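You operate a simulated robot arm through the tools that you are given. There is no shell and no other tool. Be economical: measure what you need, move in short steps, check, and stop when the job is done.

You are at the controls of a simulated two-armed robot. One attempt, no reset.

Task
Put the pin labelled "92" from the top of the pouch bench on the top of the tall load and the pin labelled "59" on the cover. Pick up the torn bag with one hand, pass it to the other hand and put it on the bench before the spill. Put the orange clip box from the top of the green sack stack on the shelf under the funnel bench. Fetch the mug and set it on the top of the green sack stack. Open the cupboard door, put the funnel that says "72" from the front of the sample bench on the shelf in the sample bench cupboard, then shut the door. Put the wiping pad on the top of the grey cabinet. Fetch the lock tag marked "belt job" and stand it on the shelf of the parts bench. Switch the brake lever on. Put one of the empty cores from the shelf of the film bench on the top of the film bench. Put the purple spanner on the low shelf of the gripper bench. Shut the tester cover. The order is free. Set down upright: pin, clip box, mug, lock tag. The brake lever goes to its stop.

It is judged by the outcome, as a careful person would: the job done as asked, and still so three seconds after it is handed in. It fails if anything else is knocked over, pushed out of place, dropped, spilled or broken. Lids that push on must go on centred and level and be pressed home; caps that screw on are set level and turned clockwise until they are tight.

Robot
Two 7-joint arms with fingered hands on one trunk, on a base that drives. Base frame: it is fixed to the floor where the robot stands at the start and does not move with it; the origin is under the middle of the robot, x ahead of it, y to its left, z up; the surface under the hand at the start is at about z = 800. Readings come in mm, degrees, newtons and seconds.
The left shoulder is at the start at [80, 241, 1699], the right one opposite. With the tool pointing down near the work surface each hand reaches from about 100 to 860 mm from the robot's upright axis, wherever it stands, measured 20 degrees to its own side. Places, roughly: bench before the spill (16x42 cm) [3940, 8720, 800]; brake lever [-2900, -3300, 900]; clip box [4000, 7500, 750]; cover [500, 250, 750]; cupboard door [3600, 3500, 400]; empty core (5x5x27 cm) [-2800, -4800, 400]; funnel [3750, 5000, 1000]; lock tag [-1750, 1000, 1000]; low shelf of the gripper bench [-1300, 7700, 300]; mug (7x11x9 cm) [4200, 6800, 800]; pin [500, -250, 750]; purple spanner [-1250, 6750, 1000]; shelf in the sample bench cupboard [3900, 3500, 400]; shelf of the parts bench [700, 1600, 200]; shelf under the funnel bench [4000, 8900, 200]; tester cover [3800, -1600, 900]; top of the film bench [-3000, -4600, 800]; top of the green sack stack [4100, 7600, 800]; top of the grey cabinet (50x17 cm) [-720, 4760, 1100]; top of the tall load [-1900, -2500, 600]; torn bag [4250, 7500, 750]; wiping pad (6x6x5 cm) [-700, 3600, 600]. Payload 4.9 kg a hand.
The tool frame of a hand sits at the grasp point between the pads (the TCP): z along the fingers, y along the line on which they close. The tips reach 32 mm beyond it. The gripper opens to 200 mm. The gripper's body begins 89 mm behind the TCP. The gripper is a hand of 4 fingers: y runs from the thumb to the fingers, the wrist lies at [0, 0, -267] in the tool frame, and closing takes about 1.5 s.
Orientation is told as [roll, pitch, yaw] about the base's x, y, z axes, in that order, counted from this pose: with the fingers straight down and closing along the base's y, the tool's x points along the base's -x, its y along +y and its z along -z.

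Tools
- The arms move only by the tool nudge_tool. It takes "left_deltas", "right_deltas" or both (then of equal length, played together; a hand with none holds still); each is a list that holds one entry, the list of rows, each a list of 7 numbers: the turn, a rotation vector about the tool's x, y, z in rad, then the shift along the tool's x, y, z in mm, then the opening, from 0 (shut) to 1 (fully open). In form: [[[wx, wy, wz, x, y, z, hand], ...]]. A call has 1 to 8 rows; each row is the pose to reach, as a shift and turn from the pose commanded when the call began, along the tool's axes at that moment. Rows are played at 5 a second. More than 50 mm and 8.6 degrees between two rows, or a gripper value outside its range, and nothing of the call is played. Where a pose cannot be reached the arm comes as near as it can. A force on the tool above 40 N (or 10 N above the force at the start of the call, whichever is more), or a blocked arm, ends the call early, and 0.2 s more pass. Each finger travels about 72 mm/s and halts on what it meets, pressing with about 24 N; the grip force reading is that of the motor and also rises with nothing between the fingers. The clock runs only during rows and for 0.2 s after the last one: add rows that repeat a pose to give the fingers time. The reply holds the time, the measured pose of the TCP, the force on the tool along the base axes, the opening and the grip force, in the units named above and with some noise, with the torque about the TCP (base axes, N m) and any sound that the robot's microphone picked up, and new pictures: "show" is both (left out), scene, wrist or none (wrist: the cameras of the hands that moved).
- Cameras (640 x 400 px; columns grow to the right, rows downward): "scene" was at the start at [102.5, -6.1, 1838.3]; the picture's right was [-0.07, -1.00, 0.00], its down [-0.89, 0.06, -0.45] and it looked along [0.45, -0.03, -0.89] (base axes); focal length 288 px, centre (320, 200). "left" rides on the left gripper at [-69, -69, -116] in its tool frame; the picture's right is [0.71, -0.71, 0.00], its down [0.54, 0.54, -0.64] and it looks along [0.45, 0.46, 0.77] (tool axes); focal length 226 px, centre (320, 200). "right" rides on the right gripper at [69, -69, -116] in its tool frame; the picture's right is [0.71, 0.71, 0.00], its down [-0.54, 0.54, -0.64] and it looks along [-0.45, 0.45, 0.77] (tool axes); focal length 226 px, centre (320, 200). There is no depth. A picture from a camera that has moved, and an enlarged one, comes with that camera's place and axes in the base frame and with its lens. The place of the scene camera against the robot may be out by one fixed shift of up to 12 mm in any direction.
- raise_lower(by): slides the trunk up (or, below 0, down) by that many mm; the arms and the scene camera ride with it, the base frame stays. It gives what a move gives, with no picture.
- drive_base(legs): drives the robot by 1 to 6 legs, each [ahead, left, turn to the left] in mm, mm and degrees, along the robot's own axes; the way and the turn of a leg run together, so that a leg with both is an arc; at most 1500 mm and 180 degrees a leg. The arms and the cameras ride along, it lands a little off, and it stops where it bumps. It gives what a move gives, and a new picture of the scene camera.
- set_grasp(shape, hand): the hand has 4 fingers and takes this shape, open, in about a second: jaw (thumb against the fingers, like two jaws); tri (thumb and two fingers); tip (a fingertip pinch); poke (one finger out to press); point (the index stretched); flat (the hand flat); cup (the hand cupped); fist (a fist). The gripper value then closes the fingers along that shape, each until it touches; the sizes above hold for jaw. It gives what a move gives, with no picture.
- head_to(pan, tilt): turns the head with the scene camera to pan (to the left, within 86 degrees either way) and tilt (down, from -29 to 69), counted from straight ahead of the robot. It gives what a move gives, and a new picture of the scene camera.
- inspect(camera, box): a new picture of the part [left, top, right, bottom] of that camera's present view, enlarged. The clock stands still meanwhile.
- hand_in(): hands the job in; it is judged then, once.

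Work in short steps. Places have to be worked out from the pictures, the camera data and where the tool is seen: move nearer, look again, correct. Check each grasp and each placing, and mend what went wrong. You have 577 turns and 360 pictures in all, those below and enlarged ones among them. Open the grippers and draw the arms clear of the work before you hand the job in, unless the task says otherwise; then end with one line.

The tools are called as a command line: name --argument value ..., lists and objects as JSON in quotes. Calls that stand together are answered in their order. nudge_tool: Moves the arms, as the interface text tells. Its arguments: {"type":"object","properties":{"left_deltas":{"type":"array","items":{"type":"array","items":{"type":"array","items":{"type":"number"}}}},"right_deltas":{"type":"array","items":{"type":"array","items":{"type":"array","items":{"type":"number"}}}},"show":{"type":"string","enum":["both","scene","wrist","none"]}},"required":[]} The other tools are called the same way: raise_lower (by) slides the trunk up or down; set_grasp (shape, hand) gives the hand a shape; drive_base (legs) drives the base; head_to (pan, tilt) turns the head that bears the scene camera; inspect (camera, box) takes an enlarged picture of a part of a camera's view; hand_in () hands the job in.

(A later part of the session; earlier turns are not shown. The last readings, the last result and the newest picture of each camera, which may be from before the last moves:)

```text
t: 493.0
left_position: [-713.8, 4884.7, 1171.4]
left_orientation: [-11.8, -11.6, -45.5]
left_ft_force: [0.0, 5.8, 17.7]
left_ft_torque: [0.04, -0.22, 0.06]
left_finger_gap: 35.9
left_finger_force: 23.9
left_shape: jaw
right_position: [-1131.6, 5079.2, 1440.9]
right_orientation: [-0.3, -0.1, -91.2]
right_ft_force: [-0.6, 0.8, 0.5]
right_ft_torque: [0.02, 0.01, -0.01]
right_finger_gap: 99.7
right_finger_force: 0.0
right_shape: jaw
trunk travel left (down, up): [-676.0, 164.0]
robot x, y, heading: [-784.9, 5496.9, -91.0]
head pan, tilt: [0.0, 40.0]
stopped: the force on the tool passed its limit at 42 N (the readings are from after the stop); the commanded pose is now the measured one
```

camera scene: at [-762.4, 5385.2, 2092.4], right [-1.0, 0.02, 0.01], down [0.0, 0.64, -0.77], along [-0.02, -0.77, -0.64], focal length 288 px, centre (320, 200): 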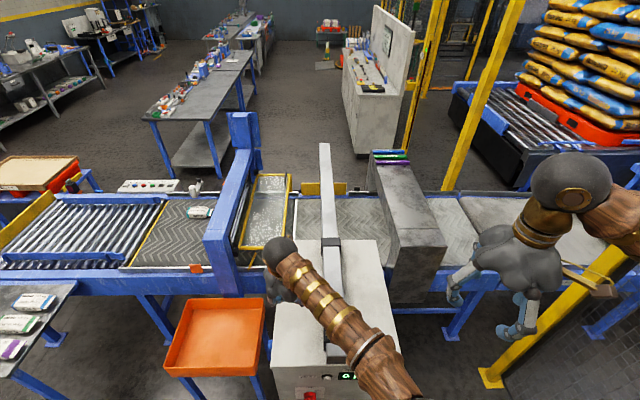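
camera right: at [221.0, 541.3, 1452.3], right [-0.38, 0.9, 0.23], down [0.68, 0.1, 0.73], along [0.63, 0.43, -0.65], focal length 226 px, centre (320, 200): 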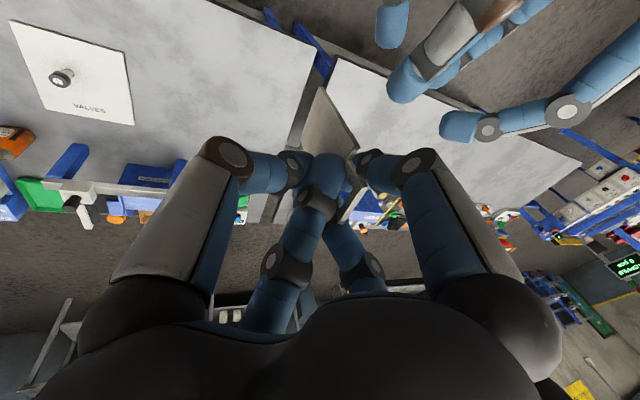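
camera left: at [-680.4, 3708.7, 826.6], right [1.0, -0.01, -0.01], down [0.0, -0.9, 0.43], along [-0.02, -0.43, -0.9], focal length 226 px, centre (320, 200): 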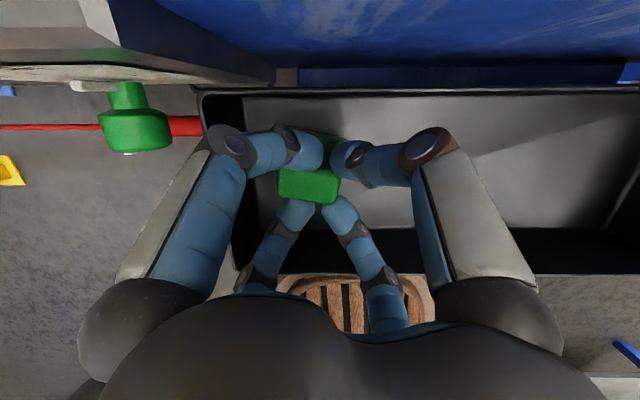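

The pad is in contact. I relieve 3 mm, open, rise and check.

raise_lower --by 4

nudge_tool --left_deltas '[[[0, 0, 0, 0, 0, 0, 0.25], [0, 0, 0, 0, 0, 0, 0.35], [0, 0, 0, 0, 0, 0, 0.5], [0, 0, 0, 0, 0, 0, 0.5]]]' --show "none"

raise_lower --by 150

inspect --camera "left" --box '[160, 0, 480, 240]'

```text
t: 493.5
left_position: [-712.8, 4881.3, 1171.3]
left_orientation: [-11.6, -11.4, -45.5]
left_ft_force: [-0.3, -0.1, 0.1]
left_ft_torque: [0.0, 0.03, 0.0]
left_finger_gap: 35.6
left_finger_force: 24.1
left_shape: jaw
right_position: [-1130.0, 5077.1, 1442.6]
right_orientation: [-0.3, 0.0, -91.0]
right_ft_force: [-0.4, 0.5, -0.1]
right_ft_torque: [-0.01, 0.01, -0.05]
right_finger_gap: 99.9
right_finger_force: 0.1
right_shape: jaw
trunk travel left (down, up): [-680.0, 160.0]
robot x, y, heading: [-790.7, 5495.5, -91.0]
head pan, tilt: [0.0, 40.0]
```

```text
t: 494.5
left_position: [-713.2, 4881.4, 1173.4]
left_orientation: [-11.7, -11.4, -45.5]
left_ft_force: [0.2, -0.8, 0.1]
left_ft_torque: [-0.02, 0.0, -0.02]
left_finger_gap: 99.5
left_finger_force: 0.0
left_shape: jaw
right_position: [-1131.0, 5077.3, 1444.1]
right_orientation: [-0.3, 0.0, -91.0]
right_ft_force: [0.6, 0.6, 0.2]
right_ft_torque: [0.0, -0.03, 0.04]
right_finger_gap: 99.8
right_finger_force: 0.0
right_shape: jaw
trunk travel left (down, up): [-680.0, 160.0]
robot x, y, heading: [-788.0, 5496.4, -91.0]
head pan, tilt: [0.0, 40.0]
```

```text
t: 496.2
left_position: [-712.7, 4882.0, 1322.6]
left_orientation: [-11.7, -11.4, -45.4]
left_ft_force: [1.0, 0.0, 0.3]
left_ft_torque: [-0.01, 0.01, 0.03]
left_finger_gap: 99.7
left_finger_force: 0.0
left_shape: jaw
right_position: [-1132.1, 5077.1, 1592.7]
right_orientation: [-0.3, 0.0, -91.0]
right_ft_force: [0.2, -0.6, 0.1]
right_ft_torque: [0.0, 0.0, -0.01]
right_finger_gap: 99.9
right_finger_force: 0.0
right_shape: jaw
trunk travel left (down, up): [-830.0, 10.0]
robot x, y, heading: [-791.0, 5495.5, -91.2]
head pan, tilt: [0.0, 40.0]
```

```text
1.67 times, centred on (320, 120) of left
camera zoom: at [-714.3, 4821.2, 1461.7], right [-1.0, 0.03, 0.0], down [0.03, 0.92, 0.4], along [0.01, 0.4, -0.92], focal length 377 px, centre (320, 333)
```

zoom: 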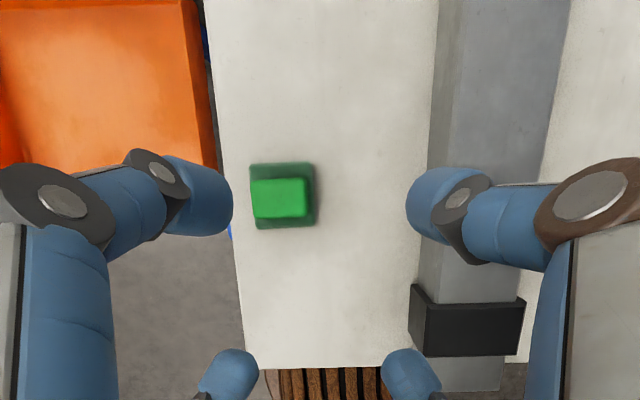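

The pad lies flat on the cabinet's top strip. I back off north-east and turn west to see the gripper bench.

drive_base --legs '[[-1100, 450, 0], [0, 0, -89]]'

head_to --pan -15 --tilt 35

```text
t: 506.0
left_position: [-926.6, 6482.5, 1321.8]
left_orientation: [-11.8, -11.4, -133.2]
left_ft_force: [-0.5, -0.6, -0.2]
left_ft_torque: [0.02, 0.0, -0.02]
left_finger_gap: 99.7
left_finger_force: 0.0
left_shape: jaw
right_position: [-748.8, 6908.1, 1593.3]
right_orientation: [-0.4, -0.1, -178.7]
right_ft_force: [0.2, 0.3, -0.1]
right_ft_torque: [0.01, 0.01, 0.02]
right_finger_gap: 99.6
right_finger_force: 0.1
right_shape: jaw
trunk travel left (down, up): [-830.0, 10.0]
robot x, y, heading: [-317.9, 6583.1, -179.0]
head pan, tilt: [0.0, 40.0]
camera scene: at [-423.6, 6580.3, 2091.5], right [-0.02, 1.0, 0.0], down [0.64, 0.01, -0.77], along [-0.77, -0.02, -0.64], focal length 288 px, centre (320, 200)
```

scene: 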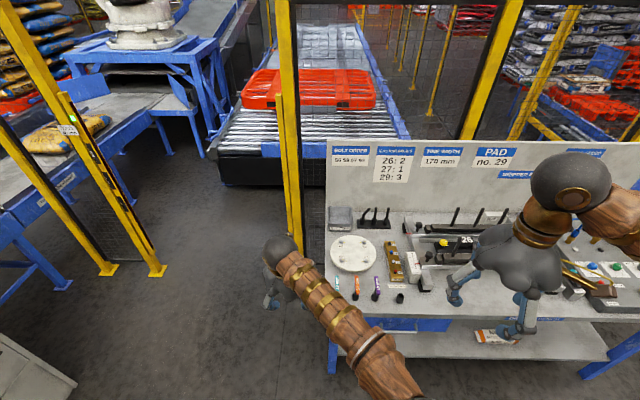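

```text
t: 506.8
left_position: [-926.7, 6482.5, 1323.8]
left_orientation: [-11.6, -11.4, -133.2]
left_ft_force: [-0.6, -0.3, -0.3]
left_ft_torque: [0.0, -0.01, -0.02]
left_finger_gap: 99.9
left_finger_force: 0.0
left_shape: jaw
right_position: [-748.6, 6908.1, 1593.2]
right_orientation: [-0.3, 0.0, -178.7]
right_ft_force: [-0.2, -1.0, -0.1]
right_ft_torque: [-0.01, 0.04, 0.04]
right_finger_gap: 99.7
right_finger_force: 0.0
right_shape: jaw
trunk travel left (down, up): [-830.0, 10.0]
robot x, y, heading: [-319.2, 6584.1, -178.7]
head pan, tilt: [-15.0, 35.0]
camera scene: at [-423.8, 6603.6, 2099.0], right [0.24, 0.97, 0.0], down [0.56, -0.14, -0.82], along [-0.8, 0.19, -0.57], focal length 288 px, centre (320, 200)
```

scene: 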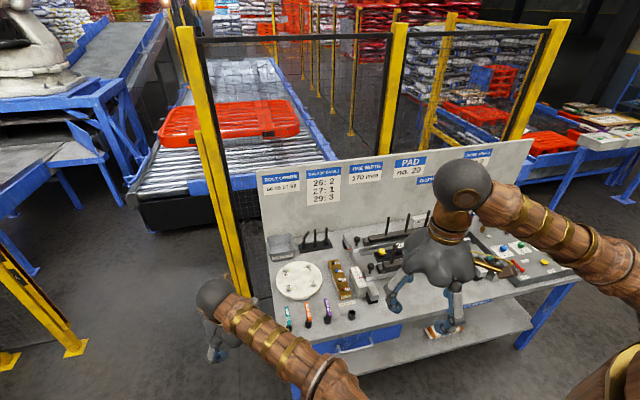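

The gripper bench is before me; three coloured spanners stand at its front left. I enlarge them.

inspect --camera "scene" --box '[260, 270, 400, 370]'

```text
4.00 times, centred on (330, 320) of scene
camera zoom: at [-423.8, 6603.6, 2099.0], right [0.24, 0.97, 0.0], down [0.56, -0.14, -0.82], along [-0.8, 0.19, -0.57], focal length 1151 px, centre (280, -280)
```

zoom: 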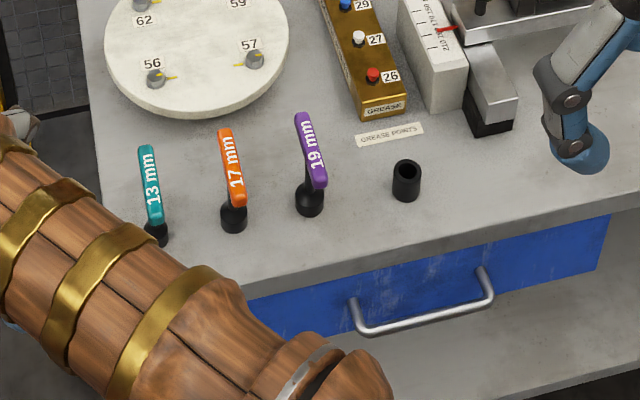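

The purple one (19 mm) stands third, base near [-1150,6805]. I drive 200 mm closer and bring the right hand above it.

drive_base --legs '[[200, 0, 0]]'

nudge_tool --right_deltas '[[[0, 0, 0, -24, 12, 38, 0.5], [0, 0, 0, -48, 24, 76, 0.5], [0, 0, 0, -72, 36, 114, 0.5], [0, 0, 0, -96, 48, 152, 0.5], [0, 0, 0, -120, 60, 190, 0.5], [0, 0, 0, -144, 72, 228, 0.5], [0, 0, 0, -168, 84, 266, 0.5], [0, 0, 0, -190, 97, 300, 0.5]]]' --show "wrist"

```text
t: 508.4
left_position: [-1125.4, 6478.1, 1325.2]
left_orientation: [-11.8, -11.6, -133.0]
left_ft_force: [0.6, -0.9, -0.3]
left_ft_torque: [0.0, 0.05, 0.0]
left_finger_gap: 99.9
left_finger_force: 0.0
left_shape: jaw
right_position: [-945.3, 6903.0, 1595.0]
right_orientation: [-0.2, -0.3, -178.6]
right_ft_force: [0.4, -0.2, 0.5]
right_ft_torque: [0.03, 0.08, 0.02]
right_finger_gap: 99.8
right_finger_force: 0.0
right_shape: jaw
trunk travel left (down, up): [-830.0, 10.0]
robot x, y, heading: [-519.6, 6578.9, -178.6]
head pan, tilt: [-15.0, 35.0]
camera scene: at [-619.2, 6599.2, 2099.5], right [0.24, 0.97, 0.0], down [0.55, -0.14, -0.82], along [-0.8, 0.19, -0.57], focal length 288 px, centre (320, 200)
```

scene: 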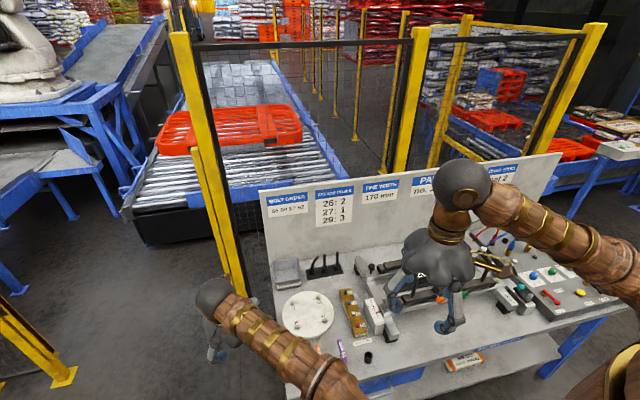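

```text
t: 510.2
left_position: [-1130.7, 6477.1, 1322.3]
left_orientation: [-11.6, -11.3, -133.1]
left_ft_force: [-0.6, 0.0, -0.1]
left_ft_torque: [0.03, -0.01, 0.01]
left_finger_gap: 99.9
left_finger_force: 0.0
left_shape: jaw
right_position: [-1140.7, 6802.2, 1291.9]
right_orientation: [-0.4, 0.1, -178.6]
right_ft_force: [-0.7, -0.4, 1.4]
right_ft_torque: [-0.02, 0.0, 0.0]
right_finger_gap: 99.8
right_finger_force: 0.1
right_shape: jaw
trunk travel left (down, up): [-830.0, 10.0]
robot x, y, heading: [-517.5, 6582.9, -178.6]
head pan, tilt: [-15.0, 35.0]
camera right: at [-1072.8, 6872.4, 1409.0], right [0.72, -0.69, 0.0], down [-0.53, -0.56, 0.64], along [-0.44, -0.46, -0.77], focal length 226 px, centre (320, 200)
```

right: 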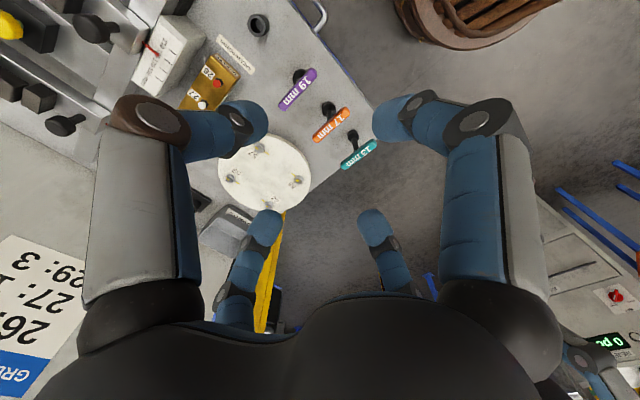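

Purple: T-handle bar at about [-1176,6822,970], lying fore-aft, base on the bench at z≈873. I tilt the right hand 45° forward and spin it 45° so the fingers straddle the bar.

nudge_tool --right_deltas '[[[0, -0.13, 0, 5, 0, 0, 0.45], [0, -0.26, 0, 10, 0, 0, 0.4], [0, -0.39, 0, 15, 0, 0, 0.4], [0, -0.52, 0, 20, 0, 0, 0.4], [0, -0.65, 0, 25, 0, 0, 0.4], [0, -0.785, 0, 30, 0, 0, 0.4]]]' --show "none"

nudge_tool --right_deltas '[[[0, 0, 0.13, 0, 0, 0, 0.4], [0, 0, 0.26, 0, 0, 0, 0.4], [0, 0, 0.39, 0, 0, 0, 0.4], [0, 0, 0.52, 0, 0, 0, 0.4], [0, 0, 0.65, 0, 0, 0, 0.4], [0, 0, 0.785, 0, 0, 0, 0.4]]]' --show "none"

```text
t: 511.6
left_position: [-1127.4, 6477.6, 1323.6]
left_orientation: [-11.7, -11.5, -133.0]
left_ft_force: [-0.3, -0.8, 0.3]
left_ft_torque: [-0.04, -0.01, 0.01]
left_finger_gap: 100.0
left_finger_force: 0.0
left_shape: jaw
right_position: [-1108.3, 6804.1, 1294.3]
right_orientation: [-0.4, -45.2, -178.3]
right_ft_force: [0.2, -0.8, 0.0]
right_ft_torque: [0.02, 0.0, 0.0]
right_finger_gap: 80.1
right_finger_force: 0.1
right_shape: jaw
trunk travel left (down, up): [-830.0, 10.0]
robot x, y, heading: [-524.5, 6580.0, -179.0]
head pan, tilt: [-15.0, 35.0]
```

```text
t: 513.0
left_position: [-1128.8, 6477.0, 1323.1]
left_orientation: [-11.7, -11.3, -133.1]
left_ft_force: [-0.1, -0.7, -0.6]
left_ft_torque: [-0.01, 0.02, -0.02]
left_finger_gap: 99.7
left_finger_force: 0.0
left_shape: jaw
right_position: [-1107.6, 6803.2, 1292.9]
right_orientation: [35.0, -30.2, 126.7]
right_ft_force: [0.1, -0.3, 0.2]
right_ft_torque: [-0.01, 0.0, 0.0]
right_finger_gap: 80.4
right_finger_force: 0.1
right_shape: jaw
trunk travel left (down, up): [-830.0, 10.0]
robot x, y, heading: [-519.9, 6579.7, -178.9]
head pan, tilt: [-15.0, 35.0]
```

I bring the hand down to about 110 mm from the handle along its axis and look.

nudge_tool --right_deltas '[[[0, 0, 0, 20, -24, 29, 0.4], [0, 0, 0, 39, -48, 57, 0.4], [0, 0, 0, 59, -72, 86, 0.4], [0, 0, 0, 79, -97, 115, 0.4], [0, 0, 0, 98, -121, 143, 0.4], [0, 0, 0, 118, -145, 172, 0.4]]]' --show "wrist"

```text
t: 514.4
left_position: [-1128.9, 6477.7, 1323.1]
left_orientation: [-11.8, -11.4, -133.1]
left_ft_force: [-0.2, 0.1, -0.6]
left_ft_torque: [0.01, 0.02, -0.01]
left_finger_gap: 99.9
left_finger_force: 0.1
left_shape: jaw
right_position: [-1098.3, 6823.9, 1039.7]
right_orientation: [35.1, -30.3, 126.8]
right_ft_force: [0.8, 0.0, 0.2]
right_ft_torque: [-0.04, 0.0, 0.01]
right_finger_gap: 80.4
right_finger_force: 0.0
right_shape: jaw
trunk travel left (down, up): [-830.0, 10.0]
robot x, y, heading: [-520.5, 6578.8, -178.5]
head pan, tilt: [-15.0, 35.0]
camera right: at [-947.4, 6828.6, 1054.3], right [0.02, -1.0, -0.01], down [-0.09, -0.01, 1.0], along [-1.0, -0.02, -0.09], focal length 226 px, centre (320, 200)
```

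right: 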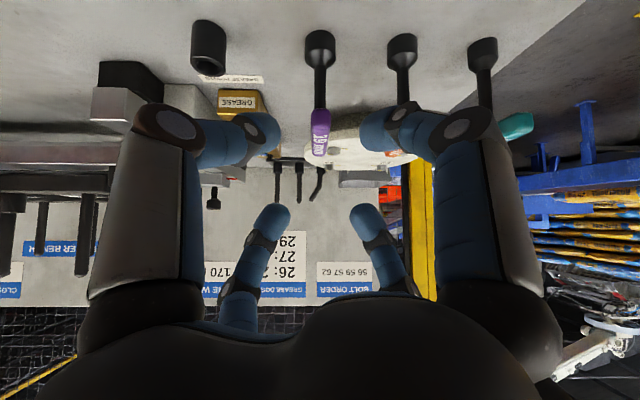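

The purple spanner is centred on the hand's axis. I advance 100 mm and close.

nudge_tool --right_deltas '[[[0, 0, 0, 0, 0, 35, 0.4], [0, 0, 0, 0, 0, 70, 0.4], [0, 0, 0, 0, 0, 102, 0.4], [0, 0, 0, 0, 0, 102, 0.28], [0, 0, 0, 0, 0, 102, 0.16], [0, 0, 0, 0, 0, 102, 0.05], [0, 0, 0, 0, 0, 102, 0], [0, 0, 0, 0, 0, 102, 0]]]' --show "wrist"

```text
t: 516.2
left_position: [-1127.7, 6478.2, 1323.3]
left_orientation: [-11.8, -11.3, -133.1]
left_ft_force: [-0.6, 0.1, -0.2]
left_ft_torque: [-0.02, 0.01, -0.02]
left_finger_gap: 99.5
left_finger_force: 0.0
left_shape: jaw
right_position: [-1170.7, 6824.8, 968.0]
right_orientation: [35.0, -30.3, 126.9]
right_ft_force: [-0.8, 0.9, -0.9]
right_ft_torque: [0.04, -0.01, -0.02]
right_finger_gap: 19.2
right_finger_force: 24.1
right_shape: jaw
trunk travel left (down, up): [-830.0, 10.0]
robot x, y, heading: [-520.0, 6577.4, -178.6]
head pan, tilt: [-15.0, 35.0]
camera right: at [-1018.7, 6828.0, 983.1], right [0.02, -1.0, -0.01], down [-0.09, -0.01, 1.0], along [-1.0, -0.02, -0.09], focal length 226 px, centre (320, 200)
```

right: 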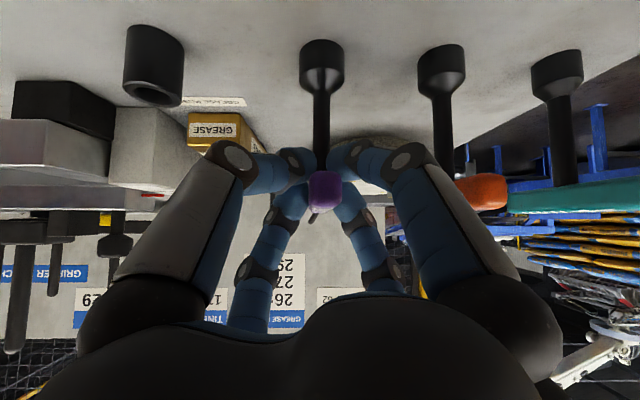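

Gripped (19 mm). I lift it 130 mm, back off, and move along the bench to the north; then look at its low shelf.

nudge_tool --right_deltas '[[[0, 0, 0, -20, 20, -28, 0], [0, 0, 0, -40, 40, -57, 0], [0, 0, 0, -65, 65, -92, 0]]]' --show "none"

drive_base --legs '[[-300, 0, 0], [0, -850, 0]]'

head_to --pan -15 --tilt 45

```text
t: 517.0
left_position: [-1129.3, 6478.1, 1322.7]
left_orientation: [-11.7, -11.4, -133.1]
left_ft_force: [0.0, 0.6, -0.3]
left_ft_torque: [0.01, -0.01, -0.01]
left_finger_gap: 100.0
left_finger_force: 0.0
left_shape: jaw
right_position: [-1170.6, 6822.9, 1097.6]
right_orientation: [35.1, -30.2, 126.8]
right_ft_force: [0.1, -0.2, -2.6]
right_ft_torque: [0.0, -0.02, -0.02]
right_finger_gap: 18.9
right_finger_force: 23.5
right_shape: jaw
trunk travel left (down, up): [-830.0, 10.0]
robot x, y, heading: [-519.0, 6580.3, -178.8]
head pan, tilt: [-15.0, 35.0]
```

```text
t: 523.1
left_position: [-849.2, 7325.3, 1322.8]
left_orientation: [-11.7, -11.5, -132.8]
left_ft_force: [0.5, -0.4, 0.4]
left_ft_torque: [0.02, 0.01, -0.01]
left_finger_gap: 99.9
left_finger_force: 0.1
left_shape: jaw
right_position: [-892.9, 7669.1, 1099.8]
right_orientation: [35.0, -30.3, 127.0]
right_ft_force: [-0.1, -0.6, -2.1]
right_ft_torque: [0.0, -0.01, -0.01]
right_finger_gap: 19.0
right_finger_force: 23.8
right_shape: jaw
trunk travel left (down, up): [-830.0, 10.0]
robot x, y, heading: [-240.5, 7431.1, -178.8]
head pan, tilt: [-15.0, 35.0]
camera scene: at [-346.7, 7447.4, 2099.1], right [0.23, 0.97, 0.0], down [0.56, -0.13, -0.82], along [-0.8, 0.19, -0.57], focal length 288 px, centre (320, 200)
```

scene: 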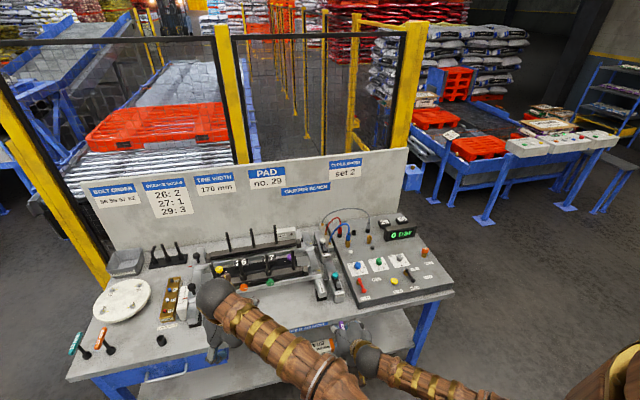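

```text
t: 523.9
left_position: [-849.9, 7326.2, 1322.3]
left_orientation: [-11.7, -11.4, -132.9]
left_ft_force: [-0.1, -1.1, -0.9]
left_ft_torque: [0.02, -0.01, 0.01]
left_finger_gap: 99.7
left_finger_force: 0.0
left_shape: jaw
right_position: [-893.5, 7670.1, 1099.4]
right_orientation: [35.0, -30.2, 127.1]
right_ft_force: [0.8, -0.6, -1.4]
right_ft_torque: [0.01, -0.05, 0.0]
right_finger_gap: 19.0
right_finger_force: 24.1
right_shape: jaw
trunk travel left (down, up): [-830.0, 10.0]
robot x, y, heading: [-242.8, 7435.4, -178.5]
head pan, tilt: [-15.0, 45.0]
camera scene: at [-340.2, 7447.1, 2084.3], right [0.23, 0.97, 0.0], down [0.69, -0.16, -0.71], along [-0.69, 0.16, -0.71], focal length 288 px, centre (320, 200)
```

scene: 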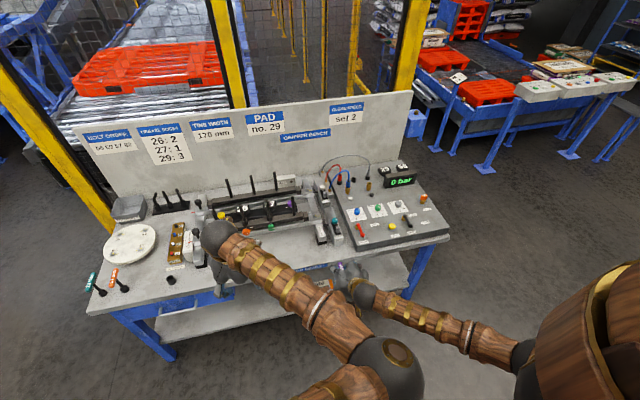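

The low shelf is under the bench, front edge near x≈-1150; something orange lies on it near y 7700. I lower the trunk 690 mm (in front of the bench) and look at the shelf.

raise_lower --by -400

raise_lower --by -270

head_to --pan -8 --tilt 35

```text
t: 527.7
left_position: [-849.1, 7326.5, 923.7]
left_orientation: [-11.7, -11.4, -132.9]
left_ft_force: [0.1, 0.3, -0.1]
left_ft_torque: [0.01, 0.07, -0.01]
left_finger_gap: 99.7
left_finger_force: 0.0
left_shape: jaw
right_position: [-891.8, 7671.7, 698.4]
right_orientation: [35.0, -30.3, 127.0]
right_ft_force: [-0.1, -0.2, -2.1]
right_ft_torque: [0.0, -0.01, 0.01]
right_finger_gap: 19.0
right_finger_force: 24.0
right_shape: jaw
trunk travel left (down, up): [-430.0, 410.0]
robot x, y, heading: [-238.5, 7430.8, -178.6]
head pan, tilt: [-15.0, 45.0]
```

```text
t: 530.4
left_position: [-848.9, 7326.8, 653.2]
left_orientation: [-11.7, -11.4, -132.9]
left_ft_force: [-0.6, 0.8, 0.4]
left_ft_torque: [0.0, 0.03, 0.01]
left_finger_gap: 99.6
left_finger_force: 0.2
left_shape: jaw
right_position: [-892.8, 7671.8, 428.6]
right_orientation: [35.0, -30.3, 127.0]
right_ft_force: [-0.4, 0.1, -1.4]
right_ft_torque: [-0.02, -0.03, 0.01]
right_finger_gap: 19.1
right_finger_force: 23.8
right_shape: jaw
trunk travel left (down, up): [-160.0, 680.0]
robot x, y, heading: [-242.0, 7430.3, -178.6]
head pan, tilt: [-15.0, 45.0]
```

```text
t: 531.1
left_position: [-849.5, 7326.4, 651.9]
left_orientation: [-11.6, -11.4, -132.9]
left_ft_force: [-0.2, 0.2, 0.2]
left_ft_torque: [0.0, -0.01, 0.0]
left_finger_gap: 99.6
left_finger_force: 0.1
left_shape: jaw
right_position: [-892.2, 7670.8, 429.1]
right_orientation: [35.0, -30.3, 126.9]
right_ft_force: [0.4, 0.0, -3.5]
right_ft_torque: [0.02, -0.05, 0.03]
right_finger_gap: 19.1
right_finger_force: 24.0
right_shape: jaw
trunk travel left (down, up): [-160.0, 680.0]
robot x, y, heading: [-241.4, 7431.6, -178.3]
head pan, tilt: [-8.0, 35.0]
camera scene: at [-348.5, 7439.3, 1429.0], right [0.11, 0.99, 0.0], down [0.57, -0.07, -0.82], along [-0.81, 0.09, -0.57], focal length 288 px, centre (320, 200)
```

scene: 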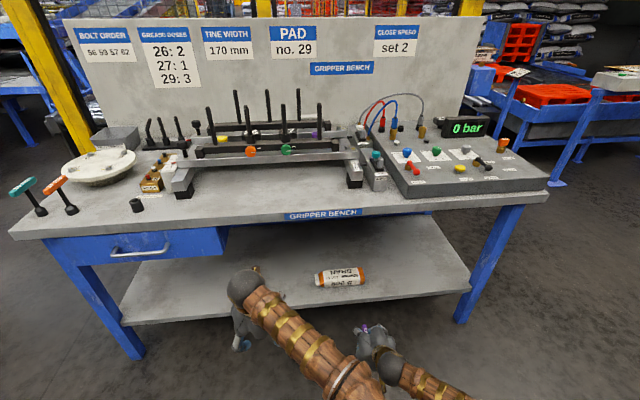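

A wrapped roll lies on the shelf at y 7580–7757; right of it is free. Before going in I pull the left hand back and up so that it clears the bench.

nudge_tool --left_deltas '[[[0, 0, 0, 6, 20, -38, 0.5], [0, 0, 0, 12, 41, -76, 0.5], [0, 0, 0, 17, 62, -114, 0.5], [0, 0, 0, 23, 82, -152, 0.5], [0, 0, 0, 29, 103, -190, 0.5], [0, 0, 0, 35, 123, -228, 0.5], [0, 0, 0, 41, 144, -266, 0.5], [0, 0, 0, 46, 164, -304, 0.5]]]' --show "none"

```text
t: 533.0
left_position: [-702.9, 7270.6, 905.2]
left_orientation: [-11.4, -11.3, -133.0]
left_ft_force: [-0.2, 0.4, -0.5]
left_ft_torque: [-0.01, -0.01, 0.02]
left_finger_gap: 99.5
left_finger_force: 0.1
left_shape: jaw
left hand out of reach, approached as far as the arm can: row 6, 7, 8
right_position: [-893.1, 7670.8, 428.1]
right_orientation: [35.0, -30.4, 127.1]
right_ft_force: [0.5, 0.0, -2.2]
right_ft_torque: [0.05, -0.02, 0.04]
right_finger_gap: 19.1
right_finger_force: 24.3
right_shape: jaw
trunk travel left (down, up): [-160.0, 680.0]
robot x, y, heading: [-238.4, 7431.9, -178.3]
head pan, tilt: [-8.0, 35.0]
```

I drive 215 mm right, then 285 mm forward so the spanner is over the shelf.

drive_base --legs '[[0, -215, -1.5], [285, 0, 0]]'

inspect --camera "right" --box '[0, 0, 640, 400]'

```text
t: 536.2
left_position: [-995.2, 7497.4, 905.9]
left_orientation: [-11.3, -11.2, -134.5]
left_ft_force: [0.0, -0.4, 0.6]
left_ft_torque: [0.03, -0.03, 0.01]
left_finger_gap: 99.8
left_finger_force: 0.1
left_shape: jaw
right_position: [-1172.0, 7903.7, 428.1]
right_orientation: [35.0, -30.1, 125.5]
right_ft_force: [0.5, -0.9, -1.8]
right_ft_torque: [0.01, -0.03, 0.01]
right_finger_gap: 18.9
right_finger_force: 24.3
right_shape: jaw
trunk travel left (down, up): [-160.0, 680.0]
robot x, y, heading: [-524.2, 7647.1, -180.0]
head pan, tilt: [-8.0, 35.0]
camera scene: at [-636.0, 7656.8, 1429.0], right [0.14, 0.99, 0.0], down [0.57, -0.08, -0.82], along [-0.81, 0.11, -0.57], focal length 288 px, centre (320, 200)
```

scene: 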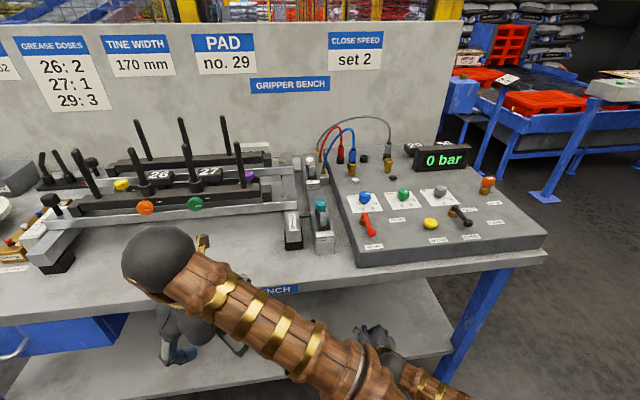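

```text
1.00 times, centred on (320, 200) of right (not enlarged: the box is as wide or as high as the picture)
camera zoom: at [-1021.3, 7903.4, 442.6], right [0.0, -1.0, -0.01], down [-0.09, -0.01, 1.0], along [-1.0, 0.0, -0.09], focal length 226 px, centre (320, 200)
```

zoom: 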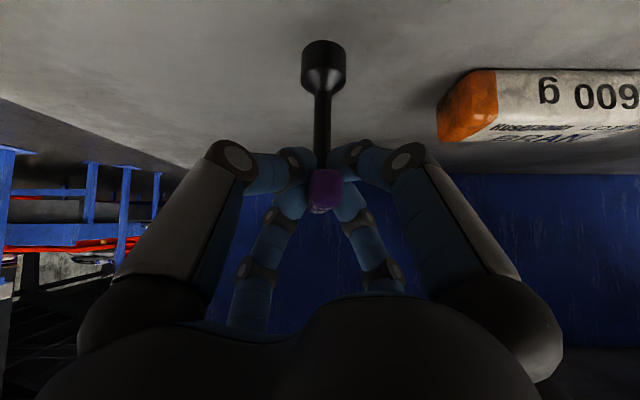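

The spanner hangs upright over the free shelf, clear of the roll. I lower it to contact.

raise_lower --by -20

raise_lower --by -8

raise_lower --by -6

raise_lower --by -6

```text
t: 536.9
left_position: [-992.6, 7496.6, 884.8]
left_orientation: [-11.4, -11.2, -134.4]
left_ft_force: [0.4, 0.5, 0.2]
left_ft_torque: [0.0, 0.0, 0.02]
left_finger_gap: 99.8
left_finger_force: 0.2
left_shape: jaw
right_position: [-1172.9, 7902.6, 409.3]
right_orientation: [35.0, -30.2, 125.5]
right_ft_force: [-1.2, -0.2, -2.0]
right_ft_torque: [-0.03, -0.04, 0.05]
right_finger_gap: 19.1
right_finger_force: 24.5
right_shape: jaw
trunk travel left (down, up): [-140.0, 700.0]
robot x, y, heading: [-528.8, 7642.1, -180.0]
head pan, tilt: [-8.0, 35.0]
```

```text
t: 537.4
left_position: [-994.5, 7497.4, 879.5]
left_orientation: [-11.3, -11.2, -134.4]
left_ft_force: [0.6, 0.1, 0.3]
left_ft_torque: [-0.07, 0.04, -0.04]
left_finger_gap: 99.7
left_finger_force: 0.1
left_shape: jaw
right_position: [-1172.2, 7903.3, 400.0]
right_orientation: [35.0, -30.2, 125.5]
right_ft_force: [-0.3, -0.5, -2.2]
right_ft_torque: [-0.02, -0.04, 0.04]
right_finger_gap: 19.0
right_finger_force: 24.0
right_shape: jaw
trunk travel left (down, up): [-132.0, 708.0]
robot x, y, heading: [-525.6, 7643.0, -180.1]
head pan, tilt: [-8.0, 35.0]
```

```text
t: 538.0
left_position: [-993.4, 7497.2, 871.6]
left_orientation: [-11.6, -11.3, -134.4]
left_ft_force: [0.7, -0.5, -0.5]
left_ft_torque: [-0.02, -0.01, -0.01]
left_finger_gap: 99.9
left_finger_force: 0.0
left_shape: jaw
right_position: [-1173.0, 7903.1, 396.5]
right_orientation: [35.2, -30.4, 125.3]
right_ft_force: [-4.0, 1.7, 13.4]
right_ft_torque: [0.17, 0.24, 0.06]
right_finger_gap: 19.1
right_finger_force: 24.0
right_shape: jaw
trunk travel left (down, up): [-126.0, 714.0]
robot x, y, heading: [-529.0, 7645.9, -179.8]
head pan, tilt: [-8.0, 35.0]
```

```text
t: 538.5
left_position: [-993.1, 7496.2, 867.0]
left_orientation: [-11.5, -11.3, -134.2]
left_ft_force: [0.1, -0.3, -0.1]
left_ft_torque: [-0.02, -0.02, 0.01]
left_finger_gap: 99.5
left_finger_force: 0.0
left_shape: jaw
right_position: [-1173.0, 7902.8, 391.1]
right_orientation: [35.2, -30.4, 125.4]
right_ft_force: [1.6, 1.4, 24.6]
right_ft_torque: [0.05, 0.28, 0.12]
right_finger_gap: 19.7
right_finger_force: 24.1
right_shape: jaw
trunk travel left (down, up): [-120.0, 720.0]
robot x, y, heading: [-524.3, 7649.8, -180.1]
head pan, tilt: [-8.0, 35.0]
```

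The spanner rests on the shelf. I relieve slightly, open, and draw back along the hand's axis.

raise_lower --by 3

nudge_tool --right_deltas '[[[0, 0, 0, 0, 0, 0, 0.12], [0, 0, 0, 0, 0, 0, 0.25], [0, 0, 0, 0, 0, 0, 0.4], [0, 0, 0, 0, 0, 0, 0.42], [0, 0, 0, 0, 0, 0, 0.42]]]' --show "none"

drive_base --legs '[[-250, 0, 0]]'

inspect --camera "right" --box '[160, 0, 480, 200]'

```text
t: 539.0
left_position: [-993.1, 7496.7, 869.4]
left_orientation: [-11.5, -11.2, -134.3]
left_ft_force: [-1.0, 0.9, -0.1]
left_ft_torque: [-0.01, 0.0, 0.0]
left_finger_gap: 99.8
left_finger_force: 0.1
left_shape: jaw
right_position: [-1173.8, 7901.7, 392.5]
right_orientation: [35.0, -30.3, 125.5]
right_ft_force: [-1.9, 1.1, 12.0]
right_ft_torque: [0.05, 0.14, 0.05]
right_finger_gap: 19.8
right_finger_force: 23.8
right_shape: jaw
trunk travel left (down, up): [-123.0, 717.0]
robot x, y, heading: [-527.3, 7646.0, -179.9]
head pan, tilt: [-8.0, 35.0]
```

```text
t: 540.2
left_position: [-993.9, 7497.8, 868.0]
left_orientation: [-11.4, -11.3, -134.4]
left_ft_force: [0.5, -0.2, -0.9]
left_ft_torque: [0.02, -0.05, 0.01]
left_finger_gap: 100.0
left_finger_force: 0.1
left_shape: jaw
right_position: [-1173.0, 7902.7, 391.6]
right_orientation: [35.0, -30.3, 125.5]
right_ft_force: [-0.7, 0.2, 0.6]
right_ft_torque: [0.03, -0.03, 0.0]
right_finger_gap: 83.1
right_finger_force: 0.1
right_shape: jaw
trunk travel left (down, up): [-123.0, 717.0]
robot x, y, heading: [-527.0, 7647.2, -180.2]
head pan, tilt: [-8.0, 35.0]
```

```text
t: 542.1
left_position: [-742.5, 7496.2, 867.8]
left_orientation: [-11.5, -11.4, -134.2]
left_ft_force: [0.0, 0.0, 0.3]
left_ft_torque: [0.01, 0.04, -0.02]
left_finger_gap: 99.9
left_finger_force: 0.1
left_shape: jaw
right_position: [-923.0, 7901.5, 392.7]
right_orientation: [35.1, -30.3, 125.7]
right_ft_force: [0.5, -0.2, 0.7]
right_ft_torque: [0.01, -0.02, -0.03]
right_finger_gap: 83.8
right_finger_force: 0.1
right_shape: jaw
trunk travel left (down, up): [-123.0, 717.0]
robot x, y, heading: [-272.8, 7648.3, -179.8]
head pan, tilt: [-8.0, 35.0]
camera scene: at [-383.8, 7657.0, 1392.2], right [0.14, 0.99, 0.0], down [0.57, -0.08, -0.82], along [-0.81, 0.11, -0.57], focal length 288 px, centre (320, 200)
```

scene: 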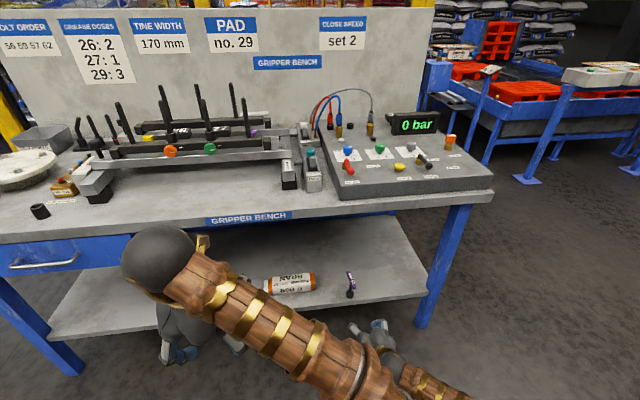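

```text
2.00 times, centred on (320, 100) of right
camera zoom: at [-771.4, 7902.8, 406.6], right [0.0, -1.0, -0.01], down [-0.09, -0.01, 1.0], along [-1.0, 0.0, -0.09], focal length 452 px, centre (320, 400)
```

zoom: 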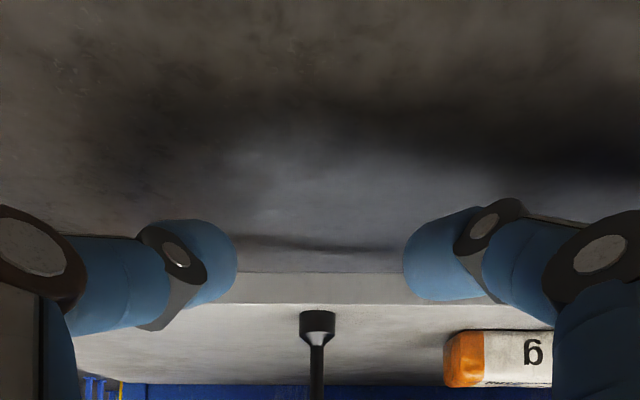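

The purple spanner stands on the low shelf. I raise the trunk and bring the right hand back to its plain pose.

raise_lower --by 400

raise_lower --by 100

nudge_tool --right_deltas '[[[0, 0, -0.13, 0, 0, 0, 0.5], [0, 0, -0.26, 0, 0, 0, 0.5], [0, 0, -0.39, 0, 0, 0, 0.5], [0, 0, -0.52, 0, 0, 0, 0.5], [0, 0, -0.65, 0, 0, 0, 0.5], [0, 0, -0.785, 0, 0, 0, 0.5]]]' --left_deltas '[[[0, 0, 0.13, 0, 0, 0, 0.5], [0, 0, 0.26, 0, 0, 0, 0.5], [0, 0, 0.39, 0, 0, 0, 0.5], [0, 0, 0.52, 0, 0, 0, 0.5], [0, 0, 0.65, 0, 0, 0, 0.5], [0, 0, 0.785, 0, 0, 0, 0.5]]]' --show "none"

nudge_tool --right_deltas '[[[0, 0.13, 0, 20, 0, -30, 0.5], [0, 0.26, 0, 40, 0, -60, 0.5], [0, 0.39, 0, 60, 0, -90, 0.5], [0, 0.52, 0, 80, 0, -120, 0.5], [0, 0.65, 0, 100, 0, -150, 0.5], [0, 0.785, 0, 120, 0, -180, 0.5]]]' --left_deltas '[[[0, 0.05, 0, 10, 0, -30, 0.5], [0, 0.1, 0, 20, 0, -60, 0.5], [0, 0.15, 0, 30, 0, -90, 0.5], [0, 0.2, 0, 40, 0, -120, 0.5], [0, 0.28, 0, 50, 0, -140, 0.5], [0, 0.28, 0, 50, 0, -140, 0.5]]]' --show "none"

```text
t: 545.9
left_position: [-743.8, 7497.2, 1268.9]
left_orientation: [-11.5, -11.3, -134.2]
left_ft_force: [-0.4, 0.7, 1.1]
left_ft_torque: [-0.02, 0.01, -0.01]
left_finger_gap: 99.6
left_finger_force: 0.1
left_shape: jaw
right_position: [-923.5, 7901.9, 790.5]
right_orientation: [35.0, -30.4, 125.7]
right_ft_force: [0.2, -0.3, 0.6]
right_ft_torque: [0.02, -0.01, 0.03]
right_finger_gap: 83.6
right_finger_force: 0.1
right_shape: jaw
trunk travel left (down, up): [-523.0, 317.0]
robot x, y, heading: [-279.5, 7646.4, -179.7]
head pan, tilt: [-8.0, 35.0]
```

```text
t: 547.2
left_position: [-744.0, 7496.1, 1368.7]
left_orientation: [-11.6, -11.3, -134.3]
left_ft_force: [-0.7, -0.3, -0.4]
left_ft_torque: [0.0, 0.0, 0.01]
left_finger_gap: 99.8
left_finger_force: 0.1
left_shape: jaw
right_position: [-923.1, 7902.4, 890.7]
right_orientation: [35.0, -30.4, 125.7]
right_ft_force: [0.4, 0.5, -0.5]
right_ft_torque: [0.0, 0.02, 0.01]
right_finger_gap: 83.6
right_finger_force: 0.0
right_shape: jaw
trunk travel left (down, up): [-623.0, 217.0]
robot x, y, heading: [-272.6, 7647.8, -180.0]
head pan, tilt: [-8.0, 35.0]
```

```text
t: 548.6
left_position: [-744.2, 7496.4, 1369.5]
left_orientation: [0.1, -16.0, 179.5]
left_ft_force: [0.6, 0.6, 0.0]
left_ft_torque: [0.01, -0.03, 0.02]
left_finger_gap: 99.5
left_finger_force: 0.0
left_shape: jaw
right_position: [-923.2, 7901.9, 891.8]
right_orientation: [-0.6, -44.9, -179.3]
right_ft_force: [-0.9, 0.0, 0.1]
right_ft_torque: [0.01, 0.04, 0.01]
right_finger_gap: 99.4
right_finger_force: 0.0
right_shape: jaw
trunk travel left (down, up): [-623.0, 217.0]
robot x, y, heading: [-281.5, 7644.8, -179.5]
head pan, tilt: [-8.0, 35.0]
```

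```text
t: 550.0
left_position: [-668.7, 7508.0, 1370.3]
left_orientation: [3.2, -1.9, 179.4]
left_ft_force: [-0.6, -0.5, 2.1]
left_ft_torque: [0.01, -0.02, -0.01]
left_finger_gap: 99.8
left_finger_force: 0.0
left_shape: jaw
left hand out of reach, approached as far as the arm can: row 2, 3, 4, 5, 6
right_position: [-710.8, 7902.5, 936.8]
right_orientation: [-0.4, 0.1, -179.7]
right_ft_force: [-0.3, 0.1, 0.2]
right_ft_torque: [-0.01, 0.0, 0.0]
right_finger_gap: 99.8
right_finger_force: 0.0
right_shape: jaw
trunk travel left (down, up): [-623.0, 217.0]
robot x, y, heading: [-272.4, 7647.3, -179.9]
head pan, tilt: [-8.0, 35.0]
```

Both hands are plain again. I travel south, then backwards east past the gantry, and turn to face the green sack area.

drive_base --legs '[[0, 1200, 0], [-1450, 0, 0], [-1450, 0, 0], [0, 0, -180]]'

head_to --pan 25 --tilt 22

```text
t: 564.4
left_position: [914.8, 6327.5, 1370.4]
left_orientation: [3.4, -1.7, -179.5]
left_ft_force: [-0.6, 0.0, -0.7]
left_ft_torque: [-0.04, 0.01, -0.01]
left_finger_gap: 99.7
left_finger_force: 0.0
left_shape: jaw
right_position: [867.3, 6716.9, 932.5]
right_orientation: [-0.1, 0.2, -178.2]
right_ft_force: [-0.9, 0.6, 0.6]
right_ft_torque: [0.01, 0.01, 0.0]
right_finger_gap: 99.8
right_finger_force: 0.0
right_shape: jaw
trunk travel left (down, up): [-623.0, 217.0]
robot x, y, heading: [1311.2, 6470.7, -178.5]
head pan, tilt: [-8.0, 35.0]
stopped in leg 3: the robot was blocked; the commanded pose is now the measured one
camera scene: at [1192.8, 6483.5, 1891.3], right [0.12, 0.99, 0.0], down [0.57, -0.07, -0.82], along [-0.81, 0.09, -0.58], focal length 288 px, centre (320, 200)
```

scene: 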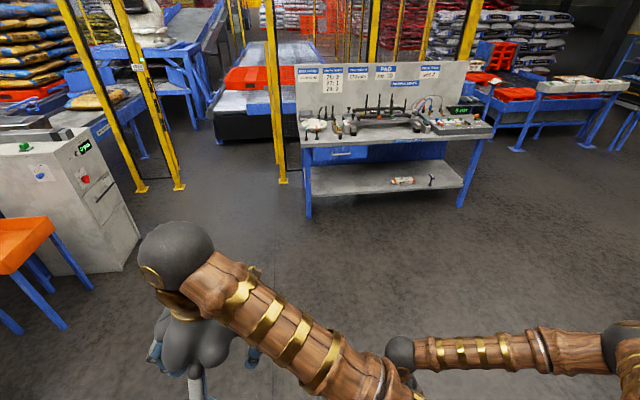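

```text
t: 565.4
left_position: [916.6, 6325.0, 1370.2]
left_orientation: [3.1, -1.6, -179.7]
left_ft_force: [-0.6, -0.1, -0.6]
left_ft_torque: [-0.01, -0.01, 0.01]
left_finger_gap: 99.6
left_finger_force: 0.0
left_shape: jaw
right_position: [868.7, 6715.6, 933.1]
right_orientation: [-0.4, 0.2, -178.3]
right_ft_force: [-0.6, 0.6, -0.2]
right_ft_torque: [-0.02, 0.01, 0.03]
right_finger_gap: 99.8
right_finger_force: 0.0
right_shape: jaw
trunk travel left (down, up): [-623.0, 217.0]
robot x, y, heading: [1307.8, 6472.7, -178.8]
head pan, tilt: [25.0, 22.0]
camera scene: at [1200.3, 6426.4, 1912.1], right [-0.44, 0.9, 0.0], down [0.34, 0.17, -0.93], along [-0.83, -0.41, -0.38], focal length 288 px, centre (320, 200)
```

scene: 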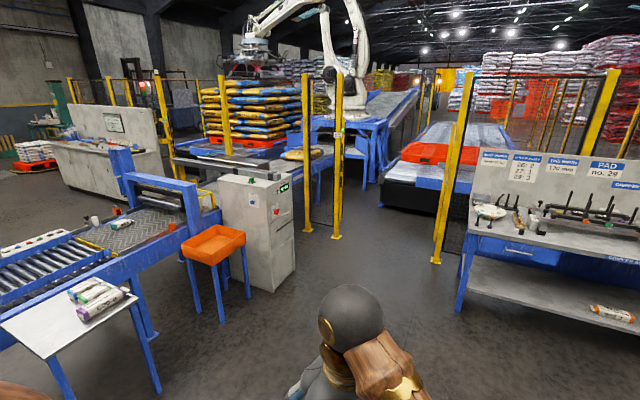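

I bumped something behind at x≈1650. I move off it, go further south, then turn to see what is there.

drive_base --legs '[[250, 450, 0], [0, 0, -180]]'

head_to --pan 20 --tilt 22

```text
t: 575.7
left_position: [1456.9, 6174.0, 1371.1]
left_orientation: [3.2, -1.9, 1.6]
left_ft_force: [0.3, 0.6, 0.3]
left_ft_torque: [0.01, 0.01, -0.01]
left_finger_gap: 99.8
left_finger_force: 0.1
left_shape: jaw
right_position: [1514.7, 5785.2, 933.5]
right_orientation: [-0.1, 0.1, 3.0]
right_ft_force: [0.0, 0.1, 0.4]
right_ft_torque: [0.0, 0.0, 0.02]
right_finger_gap: 99.9
right_finger_force: 0.0
right_shape: jaw
trunk travel left (down, up): [-623.0, 217.0]
robot x, y, heading: [1071.0, 6018.5, 2.5]
head pan, tilt: [25.0, 22.0]
camera scene: at [1191.6, 6061.5, 1912.7], right [0.46, -0.89, 0.0], down [-0.33, -0.17, -0.93], along [0.82, 0.43, -0.37], focal length 288 px, centre (320, 200)
```

scene: 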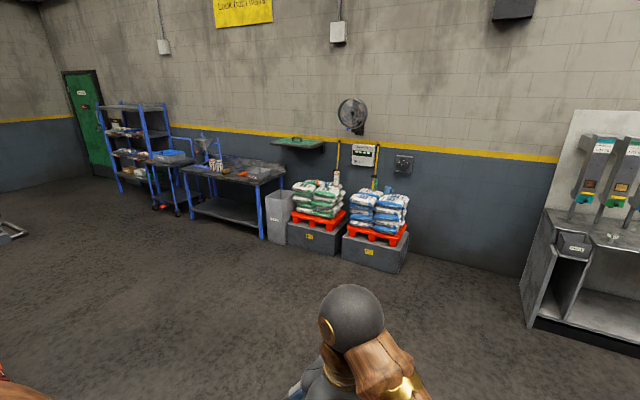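

```text
t: 576.3
left_position: [1456.8, 6173.5, 1372.1]
left_orientation: [3.2, -1.9, 1.7]
left_ft_force: [-0.6, -0.3, 1.1]
left_ft_torque: [-0.02, -0.01, 0.0]
left_finger_gap: 99.9
left_finger_force: 0.1
left_shape: jaw
right_position: [1513.6, 5784.1, 933.7]
right_orientation: [-0.2, 0.0, 3.0]
right_ft_force: [-0.3, -0.4, -0.3]
right_ft_torque: [0.0, 0.01, 0.0]
right_finger_gap: 99.9
right_finger_force: 0.0
right_shape: jaw
trunk travel left (down, up): [-623.0, 217.0]
robot x, y, heading: [1065.7, 6021.0, 2.7]
head pan, tilt: [20.0, 22.0]
camera scene: at [1194.9, 6054.0, 1912.7], right [0.38, -0.92, 0.0], down [-0.35, -0.14, -0.93], along [0.86, 0.36, -0.37], focal length 288 px, centre (320, 200)
```

scene: 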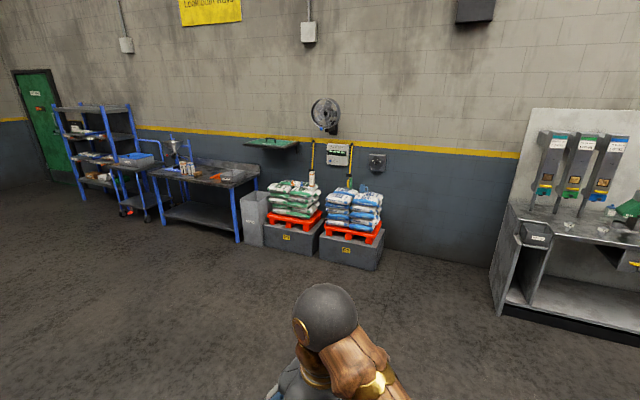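

The way ahead is free. I drive diagonally up to the sack stacks.

drive_base --legs '[[1150, 600, -2.6], [1000, 650, 0]]'

head_to --pan 0 --tilt 40

```text
t: 588.4
left_position: [3576.9, 7430.1, 1372.1]
left_orientation: [3.3, -1.9, -0.6]
left_ft_force: [-0.9, 0.0, -0.3]
left_ft_torque: [0.03, 0.01, 0.0]
left_finger_gap: 99.7
left_finger_force: 0.0
left_shape: jaw
right_position: [3618.8, 7039.5, 934.9]
right_orientation: [-0.1, 0.0, 0.5]
right_ft_force: [0.0, -0.5, -0.3]
right_ft_torque: [-0.02, -0.04, -0.01]
right_finger_gap: 99.9
right_finger_force: 0.1
right_shape: jaw
trunk travel left (down, up): [-623.0, 217.0]
robot x, y, heading: [3183.1, 7291.0, 0.2]
head pan, tilt: [20.0, 22.0]
camera scene: at [3310.0, 7321.6, 1912.8], right [0.34, -0.94, 0.0], down [-0.35, -0.13, -0.93], along [0.87, 0.32, -0.37], focal length 288 px, centre (320, 200)
```

scene: 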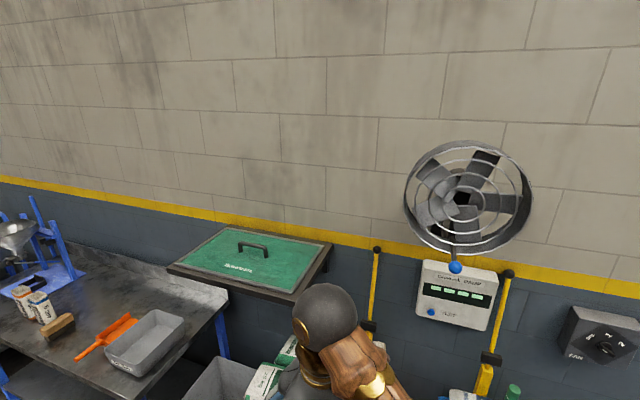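

```text
t: 589.2
left_position: [3576.7, 7431.2, 1371.5]
left_orientation: [3.2, -1.8, -0.6]
left_ft_force: [0.3, 0.0, 0.0]
left_ft_torque: [0.02, -0.01, 0.0]
left_finger_gap: 99.8
left_finger_force: 0.0
left_shape: jaw
right_position: [3618.1, 7039.4, 935.4]
right_orientation: [-0.2, 0.0, 0.5]
right_ft_force: [0.0, -0.1, -0.3]
right_ft_torque: [0.01, 0.01, 0.01]
right_finger_gap: 99.7
right_finger_force: 0.1
right_shape: jaw
trunk travel left (down, up): [-623.0, 217.0]
robot x, y, heading: [3182.5, 7292.0, 0.1]
head pan, tilt: [0.0, 40.0]
camera scene: at [3309.2, 7290.8, 1884.6], right [0.0, -1.0, 0.0], down [-0.64, 0.0, -0.77], along [0.77, 0.0, -0.64], focal length 288 px, centre (320, 200)
```

scene: 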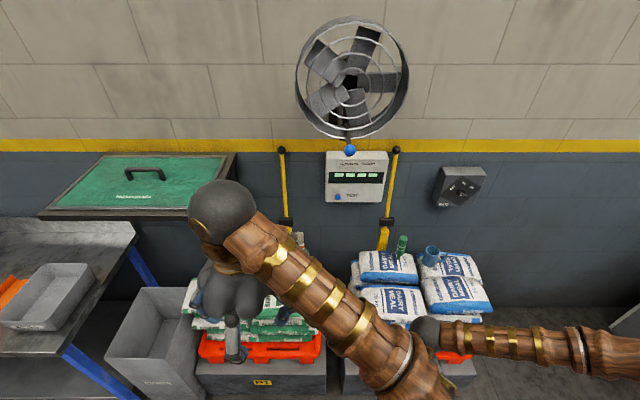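

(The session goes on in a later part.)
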